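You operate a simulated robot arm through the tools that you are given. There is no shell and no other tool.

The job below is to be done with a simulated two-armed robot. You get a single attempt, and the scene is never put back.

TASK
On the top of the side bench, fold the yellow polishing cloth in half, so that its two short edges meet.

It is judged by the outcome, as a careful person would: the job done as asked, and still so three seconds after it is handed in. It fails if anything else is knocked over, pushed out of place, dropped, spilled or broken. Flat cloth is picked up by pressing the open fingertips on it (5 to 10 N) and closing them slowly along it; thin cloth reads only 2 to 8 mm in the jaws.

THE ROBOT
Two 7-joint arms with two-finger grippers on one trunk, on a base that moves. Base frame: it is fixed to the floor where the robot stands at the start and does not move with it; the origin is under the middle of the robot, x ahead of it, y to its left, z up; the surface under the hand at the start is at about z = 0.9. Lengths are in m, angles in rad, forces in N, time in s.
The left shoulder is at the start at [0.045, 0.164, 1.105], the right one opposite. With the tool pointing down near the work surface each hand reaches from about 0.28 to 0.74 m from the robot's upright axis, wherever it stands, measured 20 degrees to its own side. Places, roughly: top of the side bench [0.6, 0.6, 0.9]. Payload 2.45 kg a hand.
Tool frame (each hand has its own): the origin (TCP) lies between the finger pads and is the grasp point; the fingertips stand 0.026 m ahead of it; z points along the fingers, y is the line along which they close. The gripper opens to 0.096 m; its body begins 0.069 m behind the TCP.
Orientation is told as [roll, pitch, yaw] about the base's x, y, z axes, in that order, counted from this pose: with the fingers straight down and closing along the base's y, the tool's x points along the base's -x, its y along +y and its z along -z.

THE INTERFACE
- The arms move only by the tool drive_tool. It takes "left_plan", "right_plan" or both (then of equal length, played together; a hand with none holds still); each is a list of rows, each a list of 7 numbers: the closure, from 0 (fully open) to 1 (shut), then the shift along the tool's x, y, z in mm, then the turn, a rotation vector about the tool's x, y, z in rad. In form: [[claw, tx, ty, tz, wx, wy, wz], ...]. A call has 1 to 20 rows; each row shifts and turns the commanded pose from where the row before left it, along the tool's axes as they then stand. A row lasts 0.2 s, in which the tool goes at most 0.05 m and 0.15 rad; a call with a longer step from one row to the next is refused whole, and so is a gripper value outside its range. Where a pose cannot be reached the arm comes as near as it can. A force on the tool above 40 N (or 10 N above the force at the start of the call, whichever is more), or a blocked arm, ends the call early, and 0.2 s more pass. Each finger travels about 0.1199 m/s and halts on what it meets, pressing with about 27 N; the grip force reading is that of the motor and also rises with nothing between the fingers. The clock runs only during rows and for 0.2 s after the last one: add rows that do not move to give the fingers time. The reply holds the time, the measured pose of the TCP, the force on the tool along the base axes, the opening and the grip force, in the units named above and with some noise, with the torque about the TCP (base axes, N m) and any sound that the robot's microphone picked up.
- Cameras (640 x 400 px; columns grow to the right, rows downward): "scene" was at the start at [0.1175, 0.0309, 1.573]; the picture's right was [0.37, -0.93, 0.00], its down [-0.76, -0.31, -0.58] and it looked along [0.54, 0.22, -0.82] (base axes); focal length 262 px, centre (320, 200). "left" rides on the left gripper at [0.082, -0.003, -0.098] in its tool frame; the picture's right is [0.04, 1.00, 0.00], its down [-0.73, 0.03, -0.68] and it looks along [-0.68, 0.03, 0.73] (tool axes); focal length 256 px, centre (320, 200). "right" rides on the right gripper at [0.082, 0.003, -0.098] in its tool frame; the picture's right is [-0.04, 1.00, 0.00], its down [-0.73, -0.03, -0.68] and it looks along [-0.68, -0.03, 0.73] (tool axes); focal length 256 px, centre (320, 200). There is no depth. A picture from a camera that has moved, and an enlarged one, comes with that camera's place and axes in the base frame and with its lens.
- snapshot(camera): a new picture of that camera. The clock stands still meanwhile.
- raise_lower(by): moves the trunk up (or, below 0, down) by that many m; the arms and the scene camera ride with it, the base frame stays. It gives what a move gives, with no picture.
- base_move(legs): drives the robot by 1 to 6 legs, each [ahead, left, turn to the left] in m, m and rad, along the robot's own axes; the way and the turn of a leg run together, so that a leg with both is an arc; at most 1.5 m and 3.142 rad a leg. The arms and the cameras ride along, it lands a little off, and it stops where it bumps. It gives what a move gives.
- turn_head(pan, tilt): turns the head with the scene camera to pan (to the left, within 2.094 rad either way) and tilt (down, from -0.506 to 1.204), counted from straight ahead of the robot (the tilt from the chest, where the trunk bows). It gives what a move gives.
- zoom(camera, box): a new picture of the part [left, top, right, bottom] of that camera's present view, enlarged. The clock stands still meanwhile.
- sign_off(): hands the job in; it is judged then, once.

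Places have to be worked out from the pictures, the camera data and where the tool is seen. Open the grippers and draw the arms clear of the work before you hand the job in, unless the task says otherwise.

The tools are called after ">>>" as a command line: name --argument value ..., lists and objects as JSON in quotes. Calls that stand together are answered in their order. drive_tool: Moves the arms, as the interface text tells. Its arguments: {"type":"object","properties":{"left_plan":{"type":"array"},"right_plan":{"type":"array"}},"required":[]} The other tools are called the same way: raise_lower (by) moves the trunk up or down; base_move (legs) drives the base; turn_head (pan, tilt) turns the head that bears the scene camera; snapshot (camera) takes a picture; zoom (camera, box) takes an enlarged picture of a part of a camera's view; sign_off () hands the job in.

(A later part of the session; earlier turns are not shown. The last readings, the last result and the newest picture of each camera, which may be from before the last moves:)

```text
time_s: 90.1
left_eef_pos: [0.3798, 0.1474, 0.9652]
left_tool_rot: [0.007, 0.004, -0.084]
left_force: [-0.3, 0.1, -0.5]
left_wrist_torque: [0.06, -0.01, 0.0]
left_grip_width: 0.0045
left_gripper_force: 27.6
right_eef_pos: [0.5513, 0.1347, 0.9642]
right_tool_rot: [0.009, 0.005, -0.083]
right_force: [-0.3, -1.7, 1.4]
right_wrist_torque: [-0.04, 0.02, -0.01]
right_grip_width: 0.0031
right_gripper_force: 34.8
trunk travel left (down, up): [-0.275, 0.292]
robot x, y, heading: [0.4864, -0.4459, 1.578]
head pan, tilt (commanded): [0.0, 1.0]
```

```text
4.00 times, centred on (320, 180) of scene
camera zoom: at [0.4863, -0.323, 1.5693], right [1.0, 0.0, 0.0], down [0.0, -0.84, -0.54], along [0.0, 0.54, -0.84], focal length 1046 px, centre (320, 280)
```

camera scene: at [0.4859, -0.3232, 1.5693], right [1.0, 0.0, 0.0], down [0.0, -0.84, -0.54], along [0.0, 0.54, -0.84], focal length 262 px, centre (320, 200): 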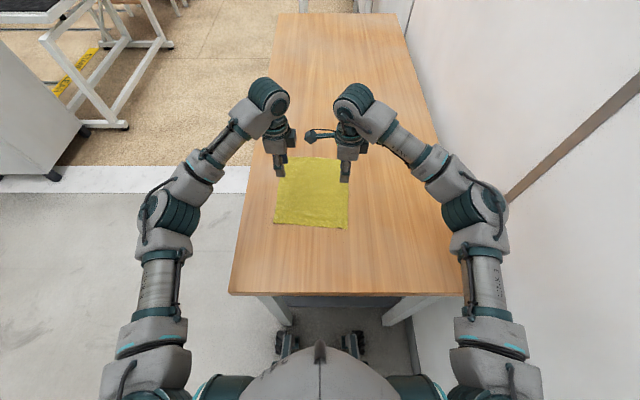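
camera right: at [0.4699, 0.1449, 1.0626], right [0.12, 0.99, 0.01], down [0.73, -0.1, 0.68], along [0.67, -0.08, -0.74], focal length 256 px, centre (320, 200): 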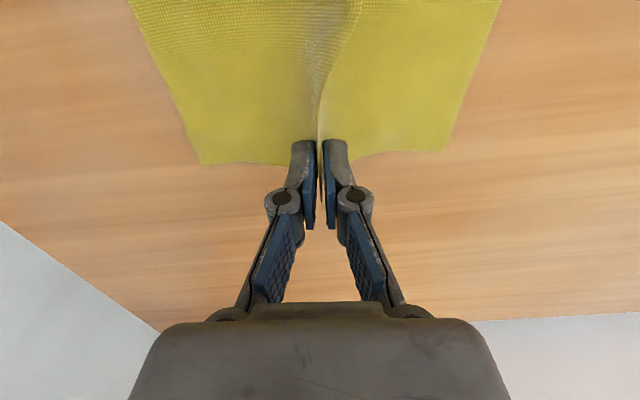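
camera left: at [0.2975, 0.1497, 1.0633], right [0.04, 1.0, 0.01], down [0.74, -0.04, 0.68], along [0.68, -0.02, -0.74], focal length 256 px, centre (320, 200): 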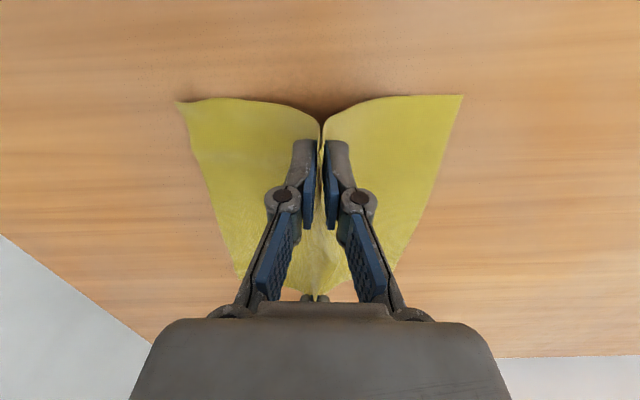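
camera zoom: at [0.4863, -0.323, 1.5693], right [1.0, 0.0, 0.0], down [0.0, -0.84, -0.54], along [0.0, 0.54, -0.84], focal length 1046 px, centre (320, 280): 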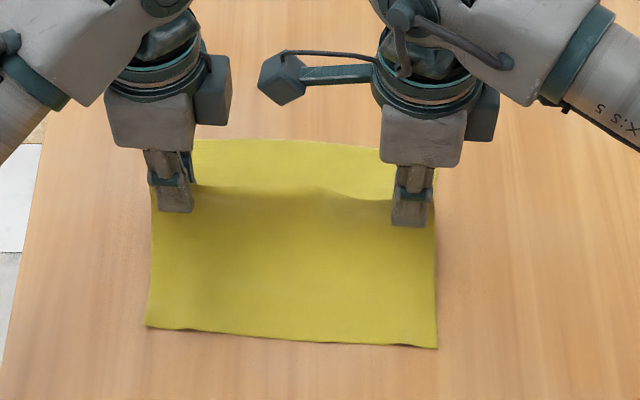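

The ridge holds and both halves rise symmetrically. I keep lifting to about 0.16 m so both halves hang freely, drawing the hands 2 mm apart each to straighten the fold line.

>>> drive_tool --left_plan '[[1.0, 0.5, 0, -10, 0, 0, 0], [1.0, 0.5, 0, -10, 0, 0, 0], [1.0, 0.5, 0, -10, 0, 0, 0], [1.0, 0.5, 0, -10, 0, 0, 0], [1.0, 0, 0, -10, 0, 0, 0], [1.0, 0, 0, -10, 0, 0, 0], [1.0, 0, 0, -10, 0, 0, 0], [1.0, 0, 0, -10, 0, 0, 0], [1.0, 0, 0, -10, 0, 0, 0], [1.0, 0, 0, -10, 0, 0, 0], [1.0, 0, 0, -10, 0, 0, 0], [1.0, 0, 0, -10, 0, 0, 0], [1.0, 0, 0, 0, 0, 0, 0], [1.0, 0, 0, 0, 0, 0, 0]]' --right_plan '[[1.0, -0.5, 0, -10, 0, 0, 0], [1.0, -0.5, 0, -10, 0, 0, 0], [1.0, -0.5, 0, -10, 0, 0, 0], [1.0, -0.5, 0, -10, 0, 0, 0], [1.0, 0, 0, -10, 0, 0, 0], [1.0, 0, 0, -10, 0, 0, 0], [1.0, 0, 0, -10, 0, 0, 0], [1.0, 0, 0, -10, 0, 0, 0], [1.0, 0, 0, -10, 0, 0, 0], [1.0, 0, 0, -10, 0, 0, 0], [1.0, 0, 0, -10, 0, 0, 0], [1.0, 0, 0, -10, 0, 0, 0], [1.0, 0, 0, 0, 0, 0, 0], [1.0, 0, 0, 0, 0, 0, 0]]'

>>> snapshot --camera "left"

>>> snapshot --camera "right"

>>> zoom --camera "scene" --box '[240, 110, 400, 210]'

```text
time_s: 93.1
left_eef_pos: [0.3776, 0.1464, 1.0851]
left_tool_rot: [0.008, 0.003, -0.081]
left_force: [0.1, 0.5, -0.5]
left_wrist_torque: [0.02, 0.0, 0.03]
left_grip_width: 0.0013
left_gripper_force: 25.3
right_eef_pos: [0.5538, 0.1323, 1.084]
right_tool_rot: [0.009, 0.006, -0.081]
right_force: [0.8, -0.2, 0.6]
right_wrist_torque: [-0.01, 0.0, -0.02]
right_grip_width: 0.0027
right_gripper_force: 24.7
trunk travel left (down, up): [-0.275, 0.292]
robot x, y, heading: [0.486, -0.4423, 1.574]
head pan, tilt (commanded): [0.0, 1.0]
```

```text
taken
camera left: at [0.2953, 0.1491, 1.184], right [0.04, 1.0, 0.01], down [0.74, -0.04, 0.68], along [0.68, -0.02, -0.74], focal length 256 px, centre (320, 200)
```

left: 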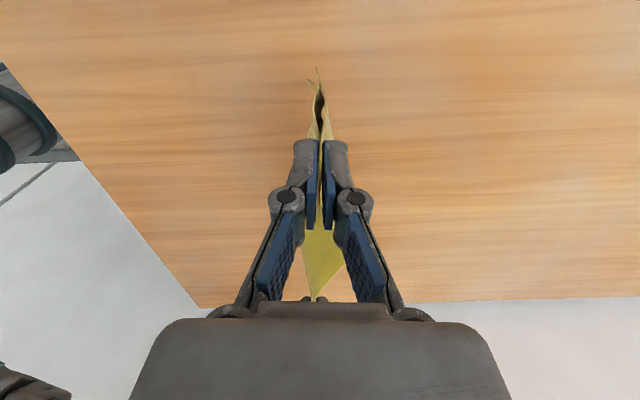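

```text
taken
camera right: at [0.4728, 0.1436, 1.1826], right [0.12, 0.99, 0.01], down [0.73, -0.1, 0.68], along [0.67, -0.08, -0.74], focal length 256 px, centre (320, 200)
```

right: 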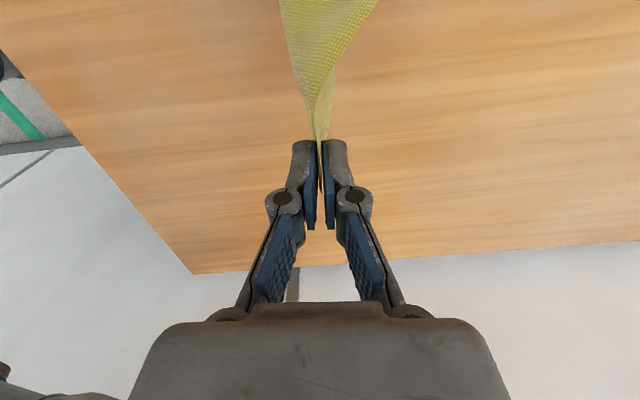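

```text
4.00 times, centred on (320, 160) of scene
camera zoom: at [0.4862, -0.3234, 1.5694], right [1.0, 0.0, 0.0], down [0.0, -0.84, -0.54], along [0.0, 0.54, -0.84], focal length 1046 px, centre (320, 360)
```

zoom: 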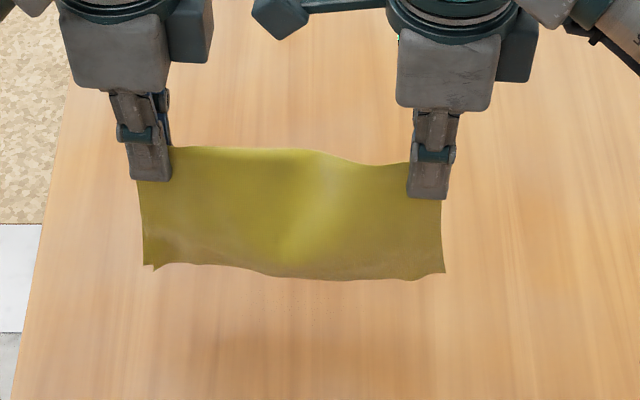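

The cloth now hangs neatly folded over its middle line. I zoom in to compare how the two bottom edges line up.

>>> zoom --camera "left" --box '[270, 50, 370, 112]'

>>> zoom --camera "scene" --box '[265, 140, 365, 190]'

```text
6.40 times, centred on (320, 81) of left
camera zoom: at [0.2953, 0.1491, 1.184], right [0.04, 1.0, 0.01], down [0.74, -0.04, 0.68], along [0.68, -0.02, -0.74], focal length 1638 px, centre (320, 962)
```

zoom: 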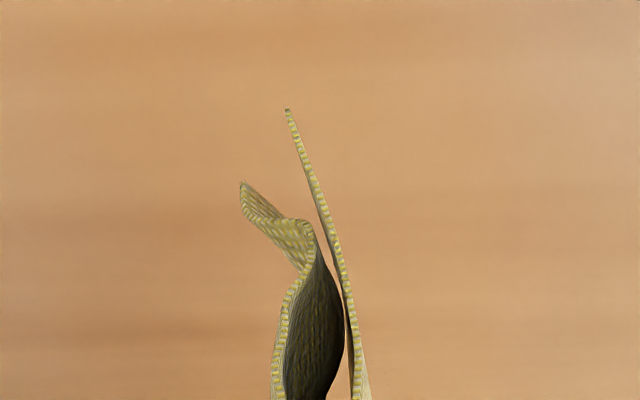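

```text
6.40 times, centred on (315, 165) of scene
camera zoom: at [0.4862, -0.3234, 1.5694], right [1.0, 0.0, 0.0], down [0.0, -0.84, -0.54], along [0.0, 0.54, -0.84], focal length 1674 px, centre (352, 424)
```

zoom: 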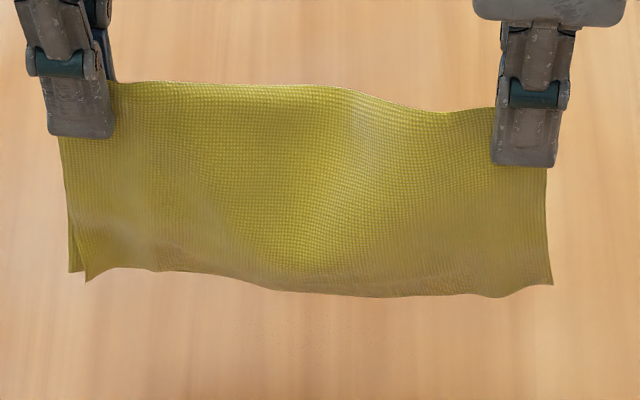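

The two bottom edges hang nearly level and close together. I now lay the folded cloth down by lowering while moving toward the robot, so both edges trail away to +y; first until the bottom edges touch.

>>> drive_tool --left_plan '[[1.0, 0, -6, 6, 0, 0, 0], [1.0, 0, -6, 6, 0, 0, 0], [1.0, 0, -6, 6, 0, 0, 0], [1.0, 0, -6, 6, 0, 0, 0], [1.0, 0, -6, 6, 0, 0, 0], [1.0, 0, -6, 6, 0, 0, 0], [1.0, 0, 0, 0, 0, 0, 0]]' --right_plan '[[1.0, 0, -6, 6, 0, 0, 0], [1.0, 0, -6, 6, 0, 0, 0], [1.0, 0, -6, 6, 0, 0, 0], [1.0, 0, -6, 6, 0, 0, 0], [1.0, 0, -6, 6, 0, 0, 0], [1.0, 0, -6, 6, 0, 0, 0], [1.0, 0, 0, 0, 0, 0, 0]]'

>>> zoom --camera "left" --box '[220, 20, 420, 145]'

>>> zoom --camera "scene" --box '[240, 110, 400, 210]'

```text
time_s: 94.7
left_eef_pos: [0.3731, 0.1094, 1.0486]
left_tool_rot: [0.008, 0.003, -0.082]
left_force: [-0.1, 0.6, -3.8]
left_wrist_torque: [0.03, -0.01, 0.03]
left_grip_width: 0.0041
left_gripper_force: 22.6
right_eef_pos: [0.5519, 0.0962, 1.048]
right_tool_rot: [0.009, 0.004, -0.085]
right_force: [-0.1, -0.2, -0.3]
right_wrist_torque: [0.03, 0.0, 0.01]
right_grip_width: 0.0044
right_gripper_force: 27.1
trunk travel left (down, up): [-0.275, 0.292]
robot x, y, heading: [0.485, -0.4423, 1.569]
head pan, tilt (commanded): [0.0, 1.0]
```

```text
3.20 times, centred on (320, 82) of left
camera zoom: at [0.2924, 0.1121, 1.1474], right [0.04, 1.0, 0.01], down [0.74, -0.04, 0.68], along [0.68, -0.02, -0.74], focal length 819 px, centre (320, 576)
```

zoom: 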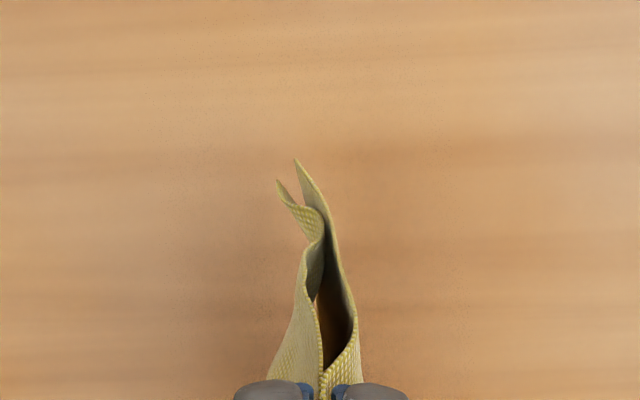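

```text
4.00 times, centred on (320, 160) of scene
camera zoom: at [0.4862, -0.3238, 1.5694], right [1.0, 0.0, 0.0], down [0.0, -0.84, -0.54], along [0.0, 0.54, -0.84], focal length 1046 px, centre (320, 360)
```

zoom: 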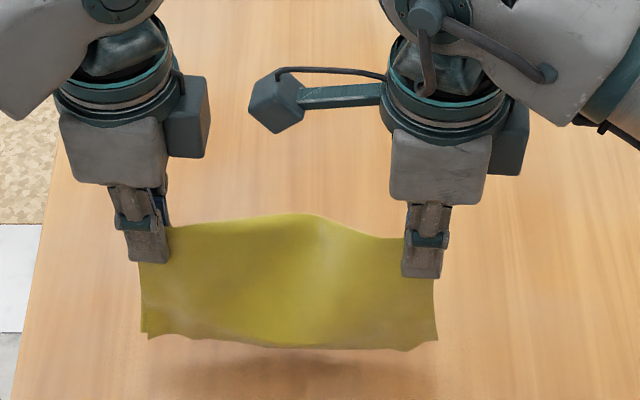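

The edges are just about at the bench surface. I continue in an arc toward the robot, tilting the fingers slowly so the fold trails properly.

>>> drive_tool --left_plan '[[1.0, 0, -8.3, 3.2, -0.03, 0, 0], [1.0, 0, -8.3, 2.2, -0.03, 0, 0], [1.0, 0, -8.3, 1.2, -0.03, 0, 0], [1.0, 0, -8.4, 1.3, -0.03, 0, 0], [1.0, 0, -8.5, 1.6, -0.03, 0, 0], [1.0, 0, -8.6, 1.8, -0.03, 0, 0], [1.0, 0, -8.7, 2.1, -0.03, 0, 0], [1.0, 0, -8.8, 2.4, -0.03, 0, 0], [1.0, 0, -9.2, 3.1, -0.03, 0, 0], [1.0, 0, -9.3, 3.2, -0.03, 0, 0], [1.0, 0, -10, 4.5, -0.03, 0, 0], [1.0, 0, -10, 4.5, -0.03, 0, 0], [1.0, 0, 0, 0, 0, 0, 0]]' --right_plan '[[1.0, 0, -8.3, 3.2, -0.03, 0, 0], [1.0, 0, -8.3, 2.2, -0.03, 0, 0], [1.0, 0, -8.3, 1.2, -0.03, 0, 0], [1.0, 0, -8.4, 1.3, -0.03, 0, 0], [1.0, 0, -8.5, 1.6, -0.03, 0, 0], [1.0, 0, -8.6, 1.8, -0.03, 0, 0], [1.0, 0, -8.7, 2.1, -0.03, 0, 0], [1.0, 0, -8.8, 2.4, -0.03, 0, 0], [1.0, 0, -9.2, 3.1, -0.03, 0, 0], [1.0, 0, -9.3, 3.2, -0.03, 0, 0], [1.0, 0, -10, 4.5, -0.03, 0, 0], [1.0, 0, -10, 4.5, -0.03, 0, 0], [1.0, 0, 0, 0, 0, 0, 0]]'

>>> snapshot --camera "left"

>>> zoom --camera "scene" --box '[240, 130, 400, 230]'

>>> snapshot --camera "right"

```text
time_s: 97.5
left_eef_pos: [0.3643, 0.0128, 0.9989]
left_tool_rot: [0.369, 0.002, -0.082]
left_force: [-0.3, -1.4, 1.0]
left_wrist_torque: [0.06, 0.0, 0.0]
left_grip_width: 0.0038
left_gripper_force: 23.9
right_eef_pos: [0.5412, -0.0007, 0.9996]
right_tool_rot: [0.369, 0.003, -0.083]
right_force: [0.0, 0.6, 0.2]
right_wrist_torque: [0.01, -0.03, 0.01]
right_grip_width: 0.0045
right_gripper_force: 25.9
trunk travel left (down, up): [-0.275, 0.292]
robot x, y, heading: [0.4867, -0.4471, 1.566]
head pan, tilt (commanded): [0.0, 1.0]
```

```text
taken
camera left: at [0.2807, -0.0187, 1.0905], right [0.04, 0.93, 0.36], down [0.72, -0.28, 0.64], along [0.7, 0.23, -0.68], focal length 256 px, centre (320, 200)
```

left: 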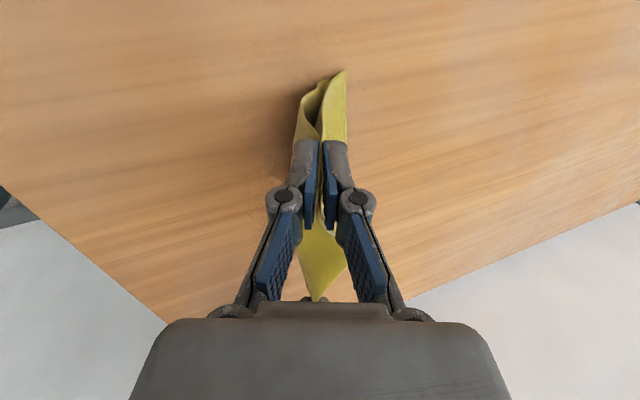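

```text
4.00 times, centred on (320, 180) of scene
camera zoom: at [0.4857, -0.325, 1.5695], right [1.0, 0.0, 0.0], down [0.0, -0.84, -0.54], along [0.0, 0.54, -0.84], focal length 1046 px, centre (320, 280)
```

zoom: 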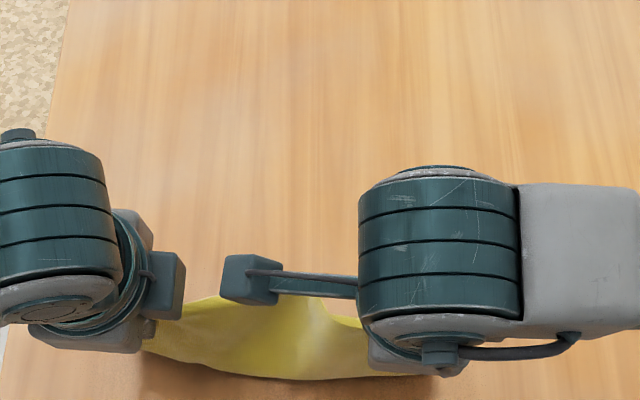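

```text
taken
camera right: at [0.457, -0.0247, 1.0926], right [0.12, 0.93, 0.36], down [0.71, -0.33, 0.62], along [0.69, 0.18, -0.7], focal length 256 px, centre (320, 200)
```

right: 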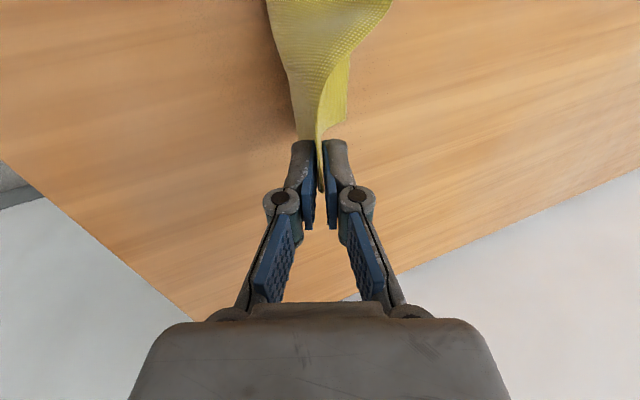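

At this height the edges are sliding along with the hands and the robot-side layer trails about 3 cm short of the other. I lift the cloth free again, go back out to y≈0.15 and then lay it down with a longer drag, so both layers pull straight from the fold.

>>> drive_tool --left_plan '[[1.0, 0, 3, -8, 0, 0, 0], [1.0, 0, 4, -10, 0, 0, 0], [1.0, 0, 4, -10, 0, 0, 0], [1.0, 0.4, 10, -10, 0, 0, 0], [1.0, 0.4, 13.2, -10, 0, 0, 0], [1.0, 0.4, 16, -5, 0, 0, 0], [1.0, 0.4, 16, 3, 0, 0, 0], [1.0, 0.4, 16, 6, 0, 0, 0], [1.0, 0, 16, 6, 0, 0, 0], [1.0, 0, 16, 6, 0, 0, 0], [1.0, 0, 14, 6, 0, 0, 0], [1.0, 0, 12, 5, 0, 0, 0], [1.0, 0, 0, 0, 0, 0, 0], [1.0, 0, 0, 0, 0, 0, 0]]' --right_plan '[[1.0, 0, 3, -8, 0, 0, 0], [1.0, 0, 4, -10, 0, 0, 0], [1.0, 0, 4, -10, 0, 0, 0], [1.0, -0.4, 10, -10, 0, 0, 0], [1.0, -0.4, 13.2, -10, 0, 0, 0], [1.0, -0.4, 16, -5, 0, 0, 0], [1.0, -0.4, 16, 3, 0, 0, 0], [1.0, -0.4, 16, 6, 0, 0, 0], [1.0, 0, 16, 6, 0, 0, 0], [1.0, 0, 16, 6, 0, 0, 0], [1.0, 0, 14, 6, 0, 0, 0], [1.0, 0, 12, 5, 0, 0, 0], [1.0, 0, 0, 0, 0, 0, 0], [1.0, 0, 0, 0, 0, 0, 0]]'

>>> snapshot --camera "left"

>>> zoom --camera "scene" --box '[240, 110, 400, 210]'

```text
time_s: 100.5
left_eef_pos: [0.3745, 0.1357, 1.071]
left_tool_rot: [0.368, 0.004, -0.083]
left_force: [0.4, -0.4, 0.0]
left_wrist_torque: [-0.03, -0.02, -0.01]
left_grip_width: 0.0007
left_gripper_force: 24.3
right_eef_pos: [0.5559, 0.1218, 1.0691]
right_tool_rot: [0.371, 0.004, -0.083]
right_force: [0.3, -0.4, 0.1]
right_wrist_torque: [-0.01, -0.01, -0.01]
right_grip_width: 0.0033
right_gripper_force: 33.5
trunk travel left (down, up): [-0.275, 0.292]
robot x, y, heading: [0.4862, -0.4444, 1.578]
head pan, tilt (commanded): [0.0, 1.0]
```

```text
taken
camera left: at [0.2899, 0.104, 1.1608], right [0.04, 0.93, 0.36], down [0.72, -0.28, 0.64], along [0.7, 0.23, -0.68], focal length 256 px, centre (320, 200)
```

left: 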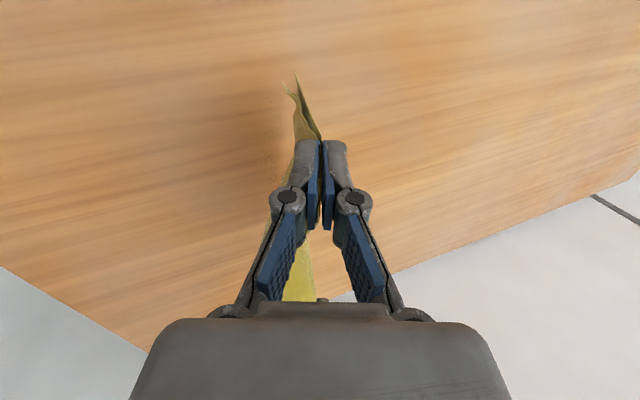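

```text
4.00 times, centred on (320, 160) of scene
camera zoom: at [0.4862, -0.3239, 1.5694], right [1.0, 0.0, 0.0], down [0.0, -0.84, -0.54], along [0.0, 0.54, -0.84], focal length 1046 px, centre (320, 360)
```

zoom: 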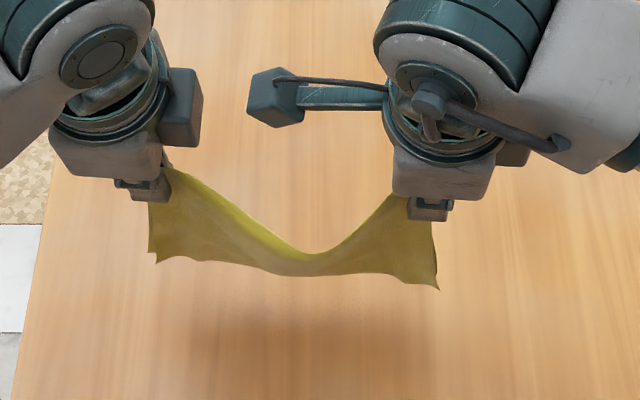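

The fold line now sags between the hands, which suggests the cloth has shifted in the grips. I zoom in on both grips to check.

>>> zoom --camera "left" --box '[240, 60, 400, 310]'

>>> zoom --camera "right" --box '[220, 0, 420, 250]'

>>> zoom --camera "scene" --box '[260, 140, 360, 190]'

```text
1.60 times, centred on (320, 185) of left
camera zoom: at [0.2899, 0.104, 1.1608], right [0.04, 0.93, 0.36], down [0.72, -0.28, 0.64], along [0.7, 0.23, -0.68], focal length 410 px, centre (320, 224)
```

zoom: 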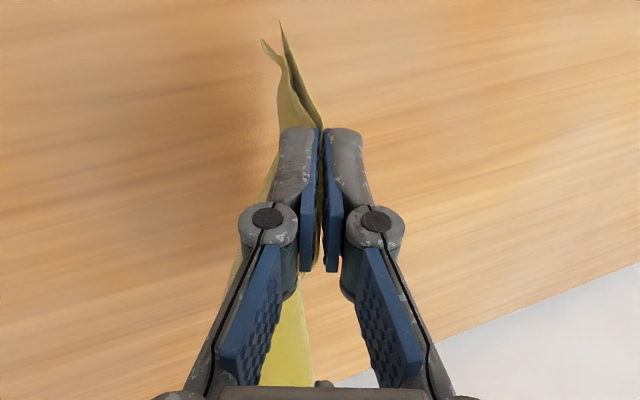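

```text
1.60 times, centred on (320, 125) of right
camera zoom: at [0.4708, 0.0983, 1.1619], right [0.12, 0.93, 0.36], down [0.71, -0.33, 0.62], along [0.69, 0.18, -0.7], focal length 410 px, centre (320, 320)
```

zoom: 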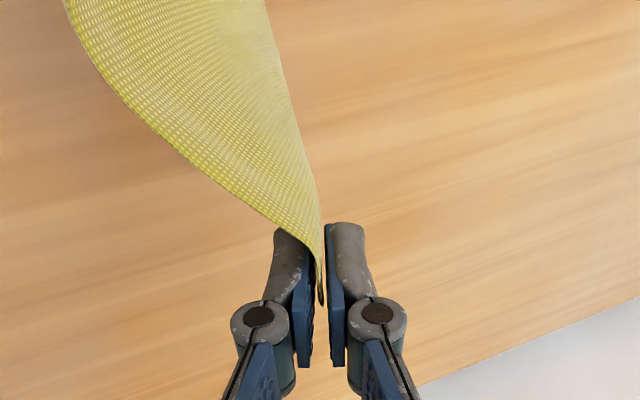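

```text
6.40 times, centred on (310, 165) of scene
camera zoom: at [0.4862, -0.3239, 1.5694], right [1.0, 0.0, 0.0], down [0.0, -0.84, -0.54], along [0.0, 0.54, -0.84], focal length 1674 px, centre (384, 424)
```

zoom: 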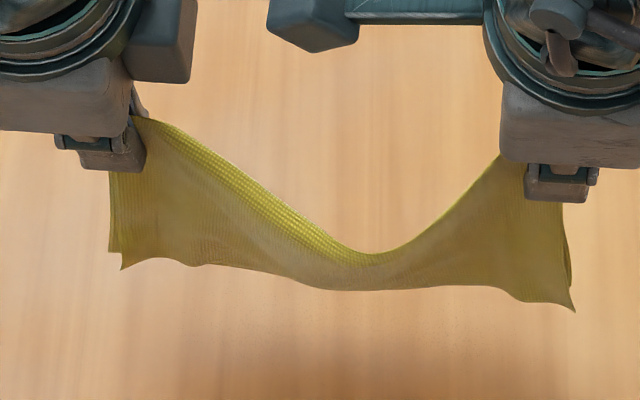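

Both pinches have crept toward the cloth's side edges (about 5–8 mm left beyond the finger centres), leaving some slack in the middle of the fold. I lay it down now without delay, with a low final drag so both layers pull straight.

>>> drive_tool --left_plan '[[1.0, 0, -19.4, 8.6, 0, 0, 0], [1.0, 0, -19.4, 8.6, 0, 0, 0], [1.0, 0, -17.6, 3.9, 0, 0, 0], [1.0, 0, -17.6, 3.9, 0, 0, 0], [1.0, 0, -17.6, 3.9, 0, 0, 0], [1.0, 0, -17.6, 3.9, 0, 0, 0], [1.0, 0, -17.6, 3.9, 0, 0, 0], [1.0, 0, -17.6, 3.9, 0, 0, 0], [1.0, 0, -16.3, 8.7, 0, 0, 0], [1.0, 0, -16.3, 8.7, 0, 0, 0], [1.0, 0, -16.3, 8.7, 0, 0, 0], [1.0, 0, -11.2, -4.3, 0, 0, 0], [1.0, 0, -11.2, -4.3, 0, 0, 0], [1.0, 0, -11.2, -4.3, 0, 0, 0], [1.0, 0, 0, 0, 0, 0, 0]]' --right_plan '[[1.0, 0, -19.4, 8.6, 0, 0, 0], [1.0, 0, -19.4, 8.6, 0, 0, 0], [1.0, 0, -17.6, 3.9, 0, 0, 0], [1.0, 0, -17.6, 3.9, 0, 0, 0], [1.0, 0, -17.6, 3.9, 0, 0, 0], [1.0, 0, -17.6, 3.9, 0, 0, 0], [1.0, 0, -17.6, 3.9, 0, 0, 0], [1.0, 0, -17.6, 3.9, 0, 0, 0], [1.0, 0, -16.3, 8.7, 0, 0, 0], [1.0, 0, -16.3, 8.7, 0, 0, 0], [1.0, 0, -16.3, 8.7, 0, 0, 0], [1.0, 0, -11.2, -4.3, 0, 0, 0], [1.0, 0, -11.2, -4.3, 0, 0, 0], [1.0, 0, -11.2, -4.3, 0, 0, 0], [1.0, 0, 0, 0, 0, 0, 0]]'

>>> zoom --camera "scene" --box '[220, 150, 420, 275]'

>>> snapshot --camera "left"

>>> snapshot --camera "right"

```text
time_s: 103.7
left_eef_pos: [0.3565, -0.0559, 0.9371]
left_tool_rot: [0.369, 0.003, -0.083]
left_force: [0.3, 0.0, 1.6]
left_wrist_torque: [0.01, 0.0, -0.02]
left_grip_width: 0.0035
left_gripper_force: 25.4
right_eef_pos: [0.5385, -0.0685, 0.9369]
right_tool_rot: [0.369, 0.003, -0.086]
right_force: [0.2, 0.2, -0.9]
right_wrist_torque: [-0.02, 0.01, -0.02]
right_grip_width: 0.0032
right_gripper_force: 32.8
trunk travel left (down, up): [-0.275, 0.292]
robot x, y, heading: [0.486, -0.4445, 1.576]
head pan, tilt (commanded): [0.0, 1.0]
```

```text
3.20 times, centred on (320, 212) of scene
camera zoom: at [0.4856, -0.3254, 1.5695], right [1.0, 0.0, 0.0], down [0.0, -0.84, -0.54], along [0.0, 0.54, -0.84], focal length 837 px, centre (320, 160)
```

zoom: 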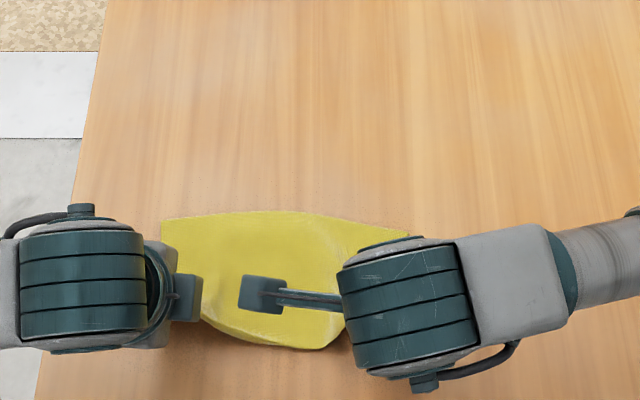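

```text
taken
camera left: at [0.272, -0.0882, 1.0274], right [0.04, 0.93, 0.36], down [0.72, -0.28, 0.64], along [0.7, 0.23, -0.68], focal length 256 px, centre (320, 200)
```

left: 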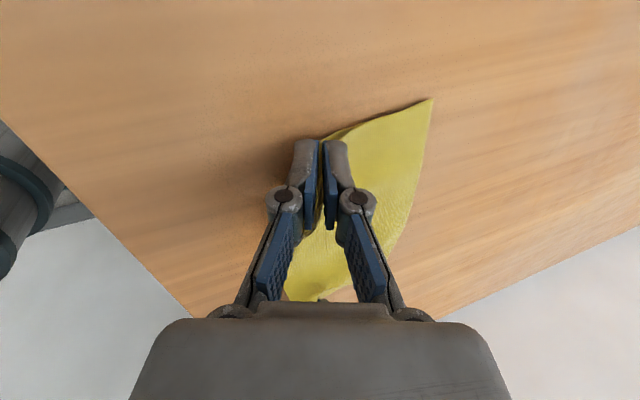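

```text
taken
camera right: at [0.4542, -0.0933, 1.0299], right [0.12, 0.93, 0.36], down [0.71, -0.33, 0.62], along [0.69, 0.18, -0.7], focal length 256 px, centre (320, 200)
```

right: 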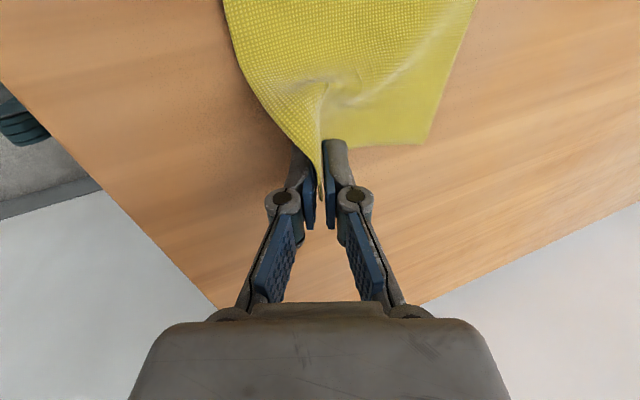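

The cloth is down: its far edges are at y≈0.034 (left) and 0.016 (right), and the middle of the fold bulges to y≈-0.09, about 35 mm ahead of the hands. I drag the hands another 35 mm toward the robot so the ends come level with the fold.

>>> drive_tool --left_plan '[[1.0, 0, -8.4, -3.2, 0, 0, 0], [1.0, 0, -8.4, -3.2, 0, 0, 0], [1.0, 0, -8.4, -3.2, 0, 0, 0], [1.0, 0, -8.4, -3.2, 0, 0, 0], [1.0, 0, 0, 0, 0, 0, 0]]' --right_plan '[[1.0, 0, -8.4, -3.2, 0, 0, 0], [1.0, 0, -8.4, -3.2, 0, 0, 0], [1.0, 0, -8.4, -3.2, 0, 0, 0], [1.0, 0, -8.4, -3.2, 0, 0, 0], [1.0, 0, 0, 0, 0, 0, 0]]'

>>> zoom --camera "scene" --box '[220, 150, 420, 275]'

>>> snapshot --camera "left"

>>> snapshot --camera "right"

```text
time_s: 104.9
left_eef_pos: [0.3543, -0.0835, 0.9377]
left_tool_rot: [0.369, 0.002, -0.081]
left_force: [-1.2, 0.2, 1.3]
left_wrist_torque: [0.0, 0.01, -0.06]
left_grip_width: 0.0022
left_gripper_force: 31.6
left hand out of reach, approached as far as the arm can: row 4
right_eef_pos: [0.5343, -0.1068, 0.9373]
right_tool_rot: [0.369, 0.001, -0.085]
right_force: [-0.1, 0.6, -0.4]
right_wrist_torque: [-0.02, -0.01, -0.01]
right_grip_width: 0.0027
right_gripper_force: 24.1
trunk travel left (down, up): [-0.275, 0.292]
robot x, y, heading: [0.4853, -0.4432, 1.575]
head pan, tilt (commanded): [0.0, 1.0]
```

```text
3.20 times, centred on (320, 212) of scene
camera zoom: at [0.4855, -0.3257, 1.5695], right [1.0, 0.0, 0.0], down [0.0, -0.84, -0.54], along [0.0, 0.54, -0.84], focal length 837 px, centre (320, 160)
```

zoom: 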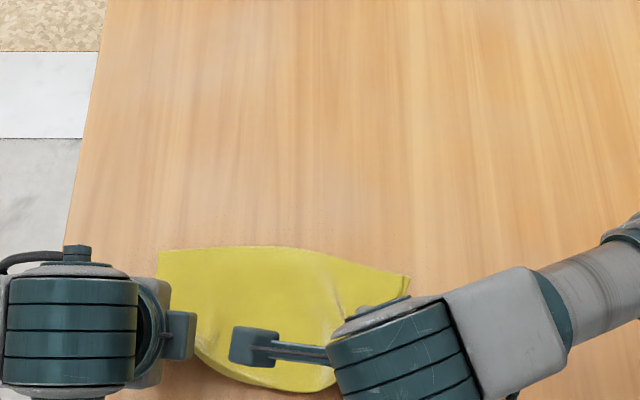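

```text
taken
camera left: at [0.2699, -0.1155, 1.0279], right [0.04, 0.93, 0.36], down [0.72, -0.28, 0.64], along [0.7, 0.23, -0.68], focal length 256 px, centre (320, 200)
```

left: 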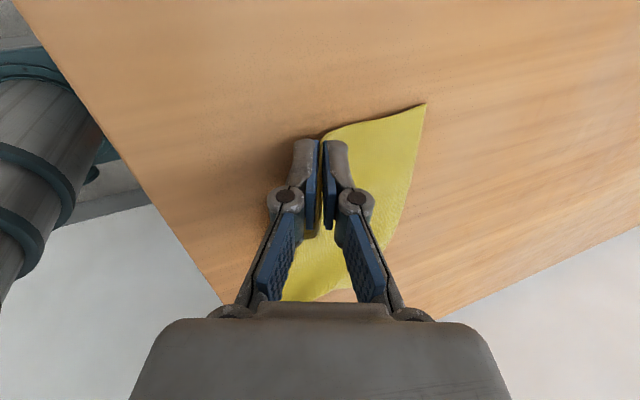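

```text
taken
camera right: at [0.4501, -0.1305, 1.03], right [0.12, 0.93, 0.36], down [0.71, -0.33, 0.62], along [0.69, 0.18, -0.7], focal length 256 px, centre (320, 200)
```

right: 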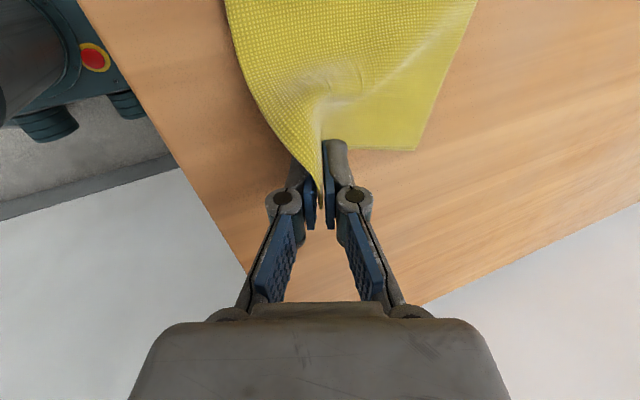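

The cloth slides along as a whole, so more dragging doesn't help, and the left arm is near its inner reach. I bring the fingers upright, open them and lift away to see the state.

>>> drive_tool --left_plan '[[1.0, 0, 0, 0, 0.09, 0, 0], [1.0, 0, 0, 0, 0.09, 0, 0], [1.0, 0, 0, 0, 0.09, 0, 0], [1.0, 0, 0, 0, 0.09, 0, 0], [0.9, 0, 0, 0, 0, 0, 0], [0.8, 0, 0, 0, 0, 0, 0], [0.7, 0, 0, 0, 0, 0, 0], [0.62, 0, 0, -2, 0, 0, 0], [0.62, 0, 0, -15, 0, 0, 0], [0.62, 0, 0, -25, 0, 0, 0], [0.62, 0, 0, -25, 0, 0, 0], [0.62, 20, 0, -20, 0, 0, 0], [0.62, 20, 0, 0, 0, 0, 0], [0.62, 20, 0, 0, 0, 0, 0]]' --right_plan '[[1.0, 0, 0, 0, 0.09, 0, 0], [1.0, 0, 0, 0, 0.09, 0, 0], [1.0, 0, 0, 0, 0.09, 0, 0], [1.0, 0, 0, 0, 0.09, 0, 0], [0.9, 0, 0, 0, 0, 0, 0], [0.8, 0, 0, 0, 0, 0, 0], [0.7, 0, 0, 0, 0, 0, 0], [0.62, 0, 0, -2, 0, 0, 0], [0.62, 0, 0, -15, 0, 0, 0], [0.62, 0, 0, -25, 0, 0, 0], [0.62, 0, 0, -25, 0, 0, 0], [0.62, -20, 0, -20, 0, 0, 0], [0.62, -20, 0, 0, 0, 0, 0], [0.62, -20, 0, 0, 0, 0, 0]]'

>>> snapshot --camera "scene"

>>> snapshot --camera "left"

>>> snapshot --camera "right"

```text
time_s: 107.9
left_eef_pos: [0.2955, -0.0805, 1.0244]
left_tool_rot: [0.009, 0.004, -0.082]
left_force: [1.1, -0.1, 1.0]
left_wrist_torque: [0.0, 0.02, 0.01]
left_grip_width: 0.0365
left_gripper_force: 0.0
right_eef_pos: [0.5953, -0.1119, 1.0258]
right_tool_rot: [0.009, 0.003, -0.082]
right_force: [-0.4, 0.7, 0.4]
right_wrist_torque: [0.02, 0.0, -0.03]
right_grip_width: 0.0364
right_gripper_force: 0.0
trunk travel left (down, up): [-0.275, 0.292]
robot x, y, heading: [0.4874, -0.4486, 1.576]
head pan, tilt (commanded): [0.0, 1.0]
```

```text
taken
camera scene: at [0.4856, -0.3261, 1.5695], right [1.0, 0.0, 0.0], down [0.0, -0.84, -0.54], along [0.0, 0.54, -0.84], focal length 262 px, centre (320, 200)
```

scene: 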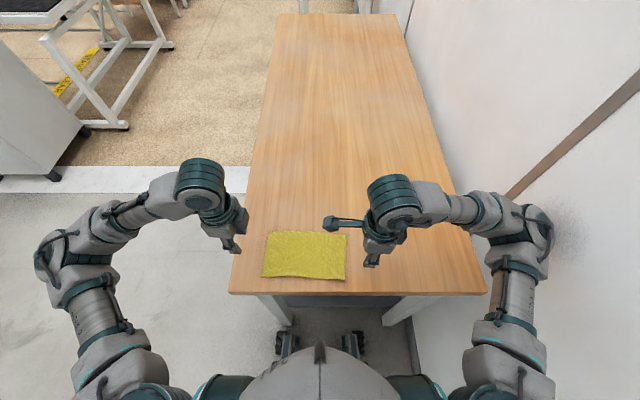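

```text
taken
camera left: at [0.2138, -0.0778, 1.123], right [0.04, 1.0, 0.01], down [0.74, -0.04, 0.68], along [0.68, -0.02, -0.74], focal length 256 px, centre (320, 200)
```

left: 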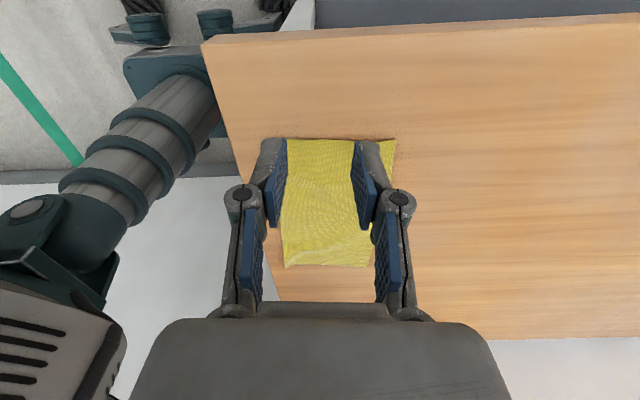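

```text
taken
camera right: at [0.5141, -0.1015, 1.1241], right [0.12, 0.99, 0.01], down [0.73, -0.1, 0.68], along [0.67, -0.08, -0.74], focal length 256 px, centre (320, 200)
```

right: 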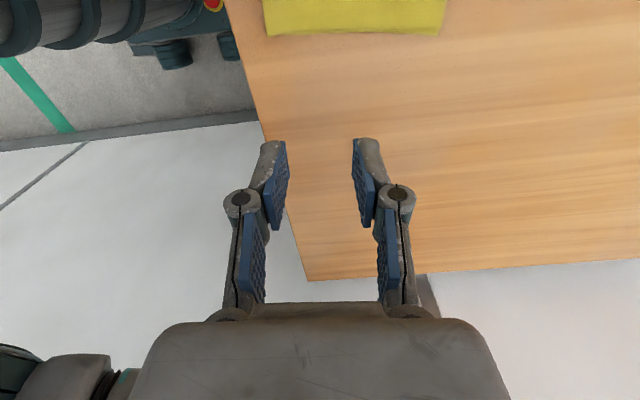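

On release the cloth relaxed into a neat folded rectangle. I zoom in to check how the short edges line up.

>>> zoom --camera "scene" --box '[250, 220, 360, 290]'

>>> zoom --camera "left" --box '[240, 110, 440, 290]'

```text
5.71 times, centred on (305, 255) of scene
camera zoom: at [0.4856, -0.3261, 1.5695], right [1.0, 0.0, 0.0], down [0.0, -0.84, -0.54], along [0.0, 0.54, -0.84], focal length 1495 px, centre (406, -114)
```

zoom: 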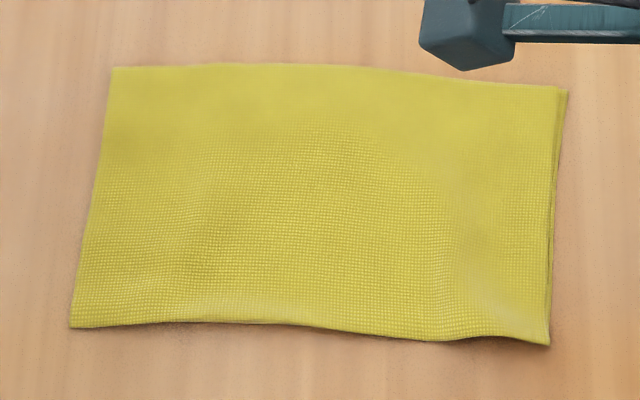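

```text
2.22 times, centred on (340, 200) of left
camera zoom: at [0.2138, -0.0778, 1.123], right [0.04, 1.0, 0.01], down [0.74, -0.04, 0.68], along [0.68, -0.02, -0.74], focal length 569 px, centre (276, 200)
```

zoom: 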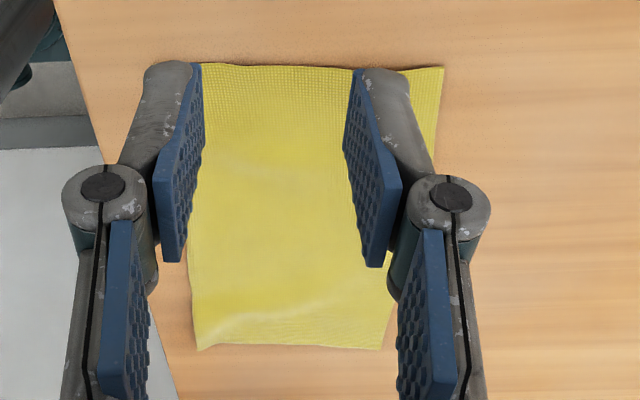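

The visible top layer measures about 0.13 m from fold to edge, half of the 0.257 m length. I take closer looks at the corners to see where the lower layer's edge lies.

>>> zoom --camera "left" --box '[340, 125, 420, 175]'

>>> zoom --camera "scene" --box '[320, 225, 360, 285]'

>>> zoom --camera "scene" --box '[258, 225, 308, 250]'

>>> zoom --camera "left" --box '[260, 120, 420, 280]'

```text
8.00 times, centred on (380, 150) of left
camera zoom: at [0.2138, -0.0778, 1.123], right [0.04, 1.0, 0.01], down [0.74, -0.04, 0.68], along [0.68, -0.02, -0.74], focal length 2048 px, centre (-160, 600)
```

zoom: 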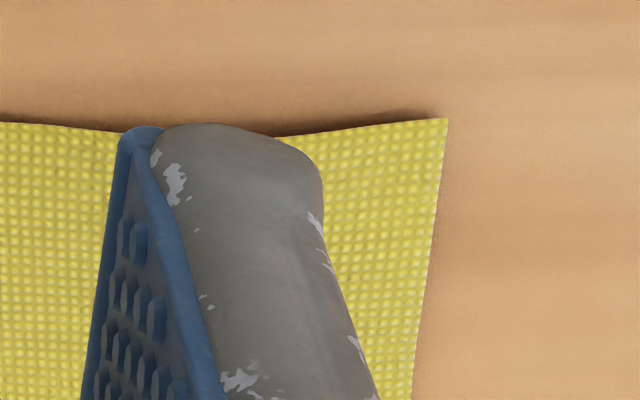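

```text
6.67 times, centred on (340, 255) of scene
camera zoom: at [0.4856, -0.3261, 1.5695], right [1.0, 0.0, 0.0], down [0.0, -0.84, -0.54], along [0.0, 0.54, -0.84], focal length 1744 px, centre (187, -167)
```

zoom: 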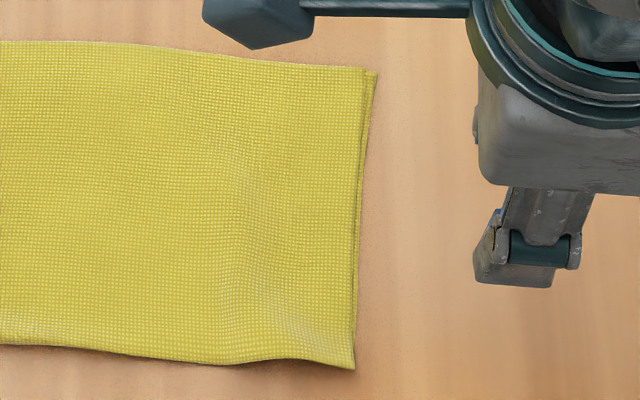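

```text
12.80 times, centred on (283, 238) of scene
camera zoom: at [0.4856, -0.3261, 1.5695], right [1.0, 0.0, 0.0], down [0.0, -0.84, -0.54], along [0.0, 0.54, -0.84], focal length 3348 px, centre (794, -280)
```

zoom: 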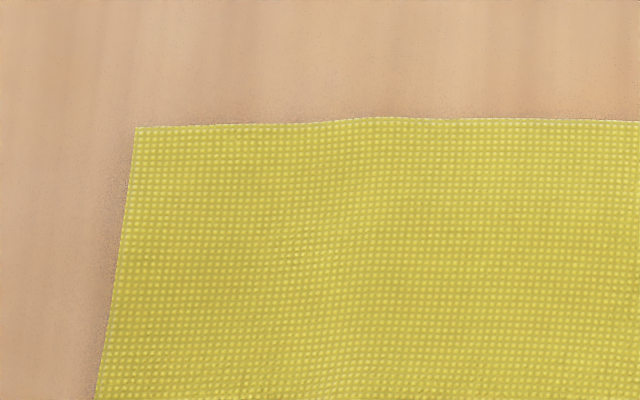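

```text
2.50 times, centred on (340, 200) of left
camera zoom: at [0.2138, -0.0778, 1.123], right [0.04, 1.0, 0.01], down [0.74, -0.04, 0.68], along [0.68, -0.02, -0.74], focal length 640 px, centre (270, 200)
```

zoom: 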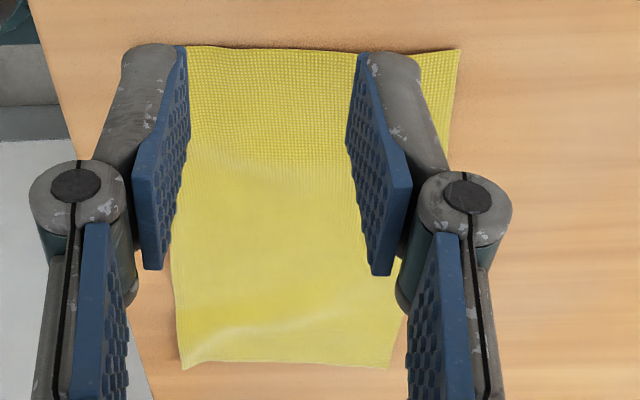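

At the right side the lower layer's corner lies within about 2–5 mm of the upper one. I bring the left camera lower and further out for a flatter look at the left side, where the lower layer is hidden.

>>> drive_tool --left_plan '[[0.62, 20, 0, 0, 0, 0, 0], [0.62, 20, 5, 10, 0, 0, 0], [0.62, 20, 5, 20, 0, 0, 0], [0.62, 10, 0, 25, 0, 0, 0], [0.62, 0, 0, 0, 0, -0.12, 0], [0.62, 0, 0, 0, 0, -0.12, 0], [0.62, 0, 0, 0, 0, 0, 0]]'

>>> snapshot --camera "left"

>>> zoom --camera "left" --box '[220, 60, 460, 210]'

```text
time_s: 109.5
left_eef_pos: [0.2265, -0.063, 0.9702]
left_tool_rot: [0.009, -0.238, -0.084]
left_force: [-0.3, 0.3, 0.5]
left_wrist_torque: [-0.02, -0.01, -0.02]
left_grip_width: 0.0365
left_gripper_force: 0.1
right_eef_pos: [0.5947, -0.1111, 1.0257]
right_tool_rot: [0.009, 0.002, -0.084]
right_force: [0.2, -0.6, 0.1]
right_wrist_torque: [0.0, 0.0, 0.01]
right_grip_width: 0.0364
right_gripper_force: 0.0
trunk travel left (down, up): [-0.275, 0.292]
robot x, y, heading: [0.4878, -0.4434, 1.573]
head pan, tilt (commanded): [0.0, 1.0]
```

```text
taken
camera left: at [0.1237, -0.0584, 1.0457], right [0.04, 1.0, 0.0], down [0.55, -0.02, 0.83], along [0.83, -0.04, -0.55], focal length 256 px, centre (320, 200)
```

left: 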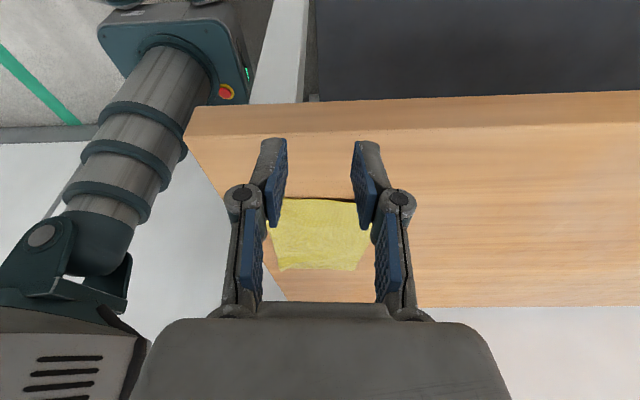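

```text
2.67 times, centred on (340, 135) of left
camera zoom: at [0.1237, -0.0584, 1.0457], right [0.04, 1.0, 0.0], down [0.55, -0.02, 0.83], along [0.83, -0.04, -0.55], focal length 683 px, centre (267, 373)
```

zoom: 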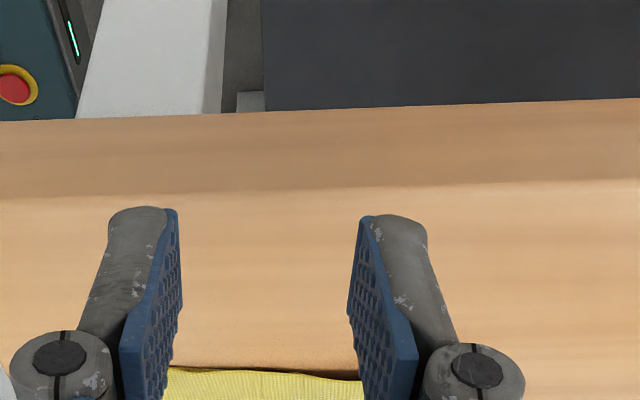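

The cloth shows between the fingers here. I open the left gripper fully for a clearer line of sight and zoom on the cloth.

>>> drive_tool --left_plan '[[0.3, 0, 0, 0, 0, 0, 0], [0.0, 0, 0, 0, 0, 0, 0], [0.0, 0, 0, 0, 0, 0, 0]]'

>>> zoom --camera "left" --box '[250, 180, 390, 280]'

```text
time_s: 110.3
left_eef_pos: [0.2268, -0.0633, 0.9693]
left_tool_rot: [0.009, -0.237, -0.084]
left_force: [-0.3, 1.0, -0.3]
left_wrist_torque: [0.01, -0.02, -0.01]
left_grip_width: 0.0959
left_gripper_force: 0.0
right_eef_pos: [0.5934, -0.1106, 1.025]
right_tool_rot: [0.008, 0.004, -0.084]
right_force: [0.0, 0.1, 0.2]
right_wrist_torque: [0.0, 0.05, -0.02]
right_grip_width: 0.0365
right_gripper_force: 0.1
trunk travel left (down, up): [-0.275, 0.292]
robot x, y, heading: [0.4809, -0.4425, 1.572]
head pan, tilt (commanded): [0.0, 1.0]
```

```text
4.00 times, centred on (320, 230) of left
camera zoom: at [0.1238, -0.0586, 1.0459], right [0.04, 1.0, 0.0], down [0.55, -0.02, 0.83], along [0.83, -0.04, -0.55], focal length 1024 px, centre (320, 80)
```

zoom: 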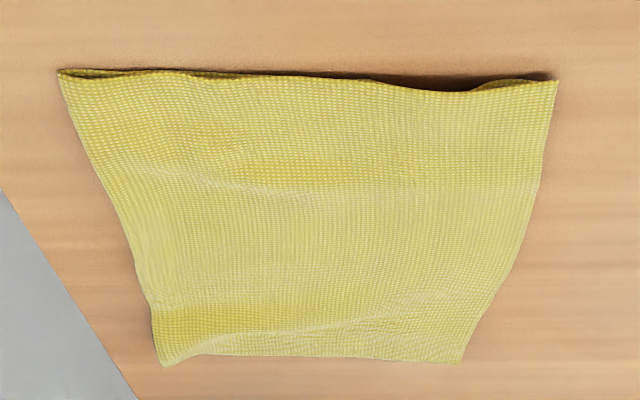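

The lower layer is visible along much of the left edge. I zoom further on the far-left corner.

>>> zoom --camera "left" --box '[335, 190, 385, 221]'

>>> zoom --camera "left" --box '[255, 188, 345, 214]'

```text
12.80 times, centred on (360, 206) of left
camera zoom: at [0.1238, -0.0586, 1.0459], right [0.04, 1.0, 0.0], down [0.55, -0.02, 0.83], along [0.83, -0.04, -0.55], focal length 3277 px, centre (-192, 130)
```

zoom: 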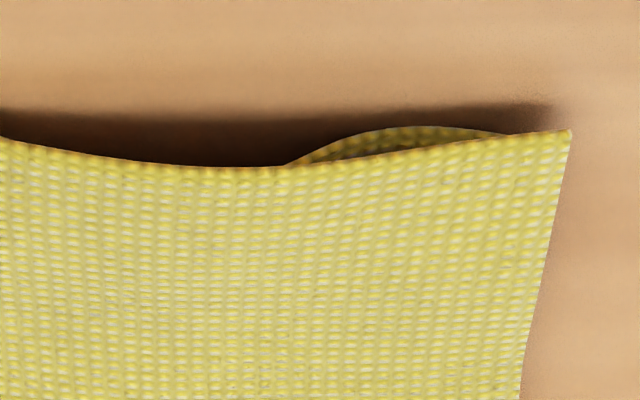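

```text
7.11 times, centred on (300, 201) of left
camera zoom: at [0.1238, -0.0586, 1.0459], right [0.04, 1.0, 0.0], down [0.55, -0.02, 0.83], along [0.83, -0.04, -0.55], focal length 1820 px, centre (462, 193)
```

zoom: 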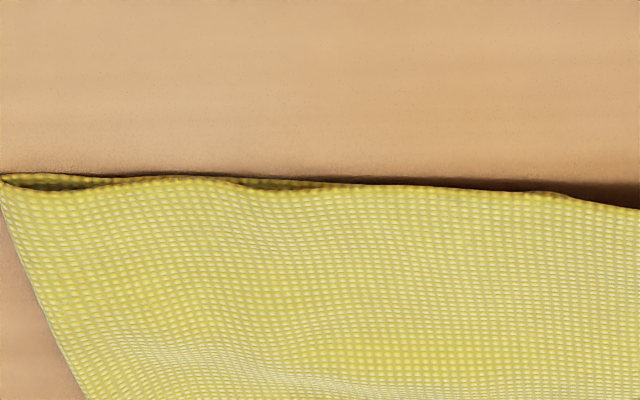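

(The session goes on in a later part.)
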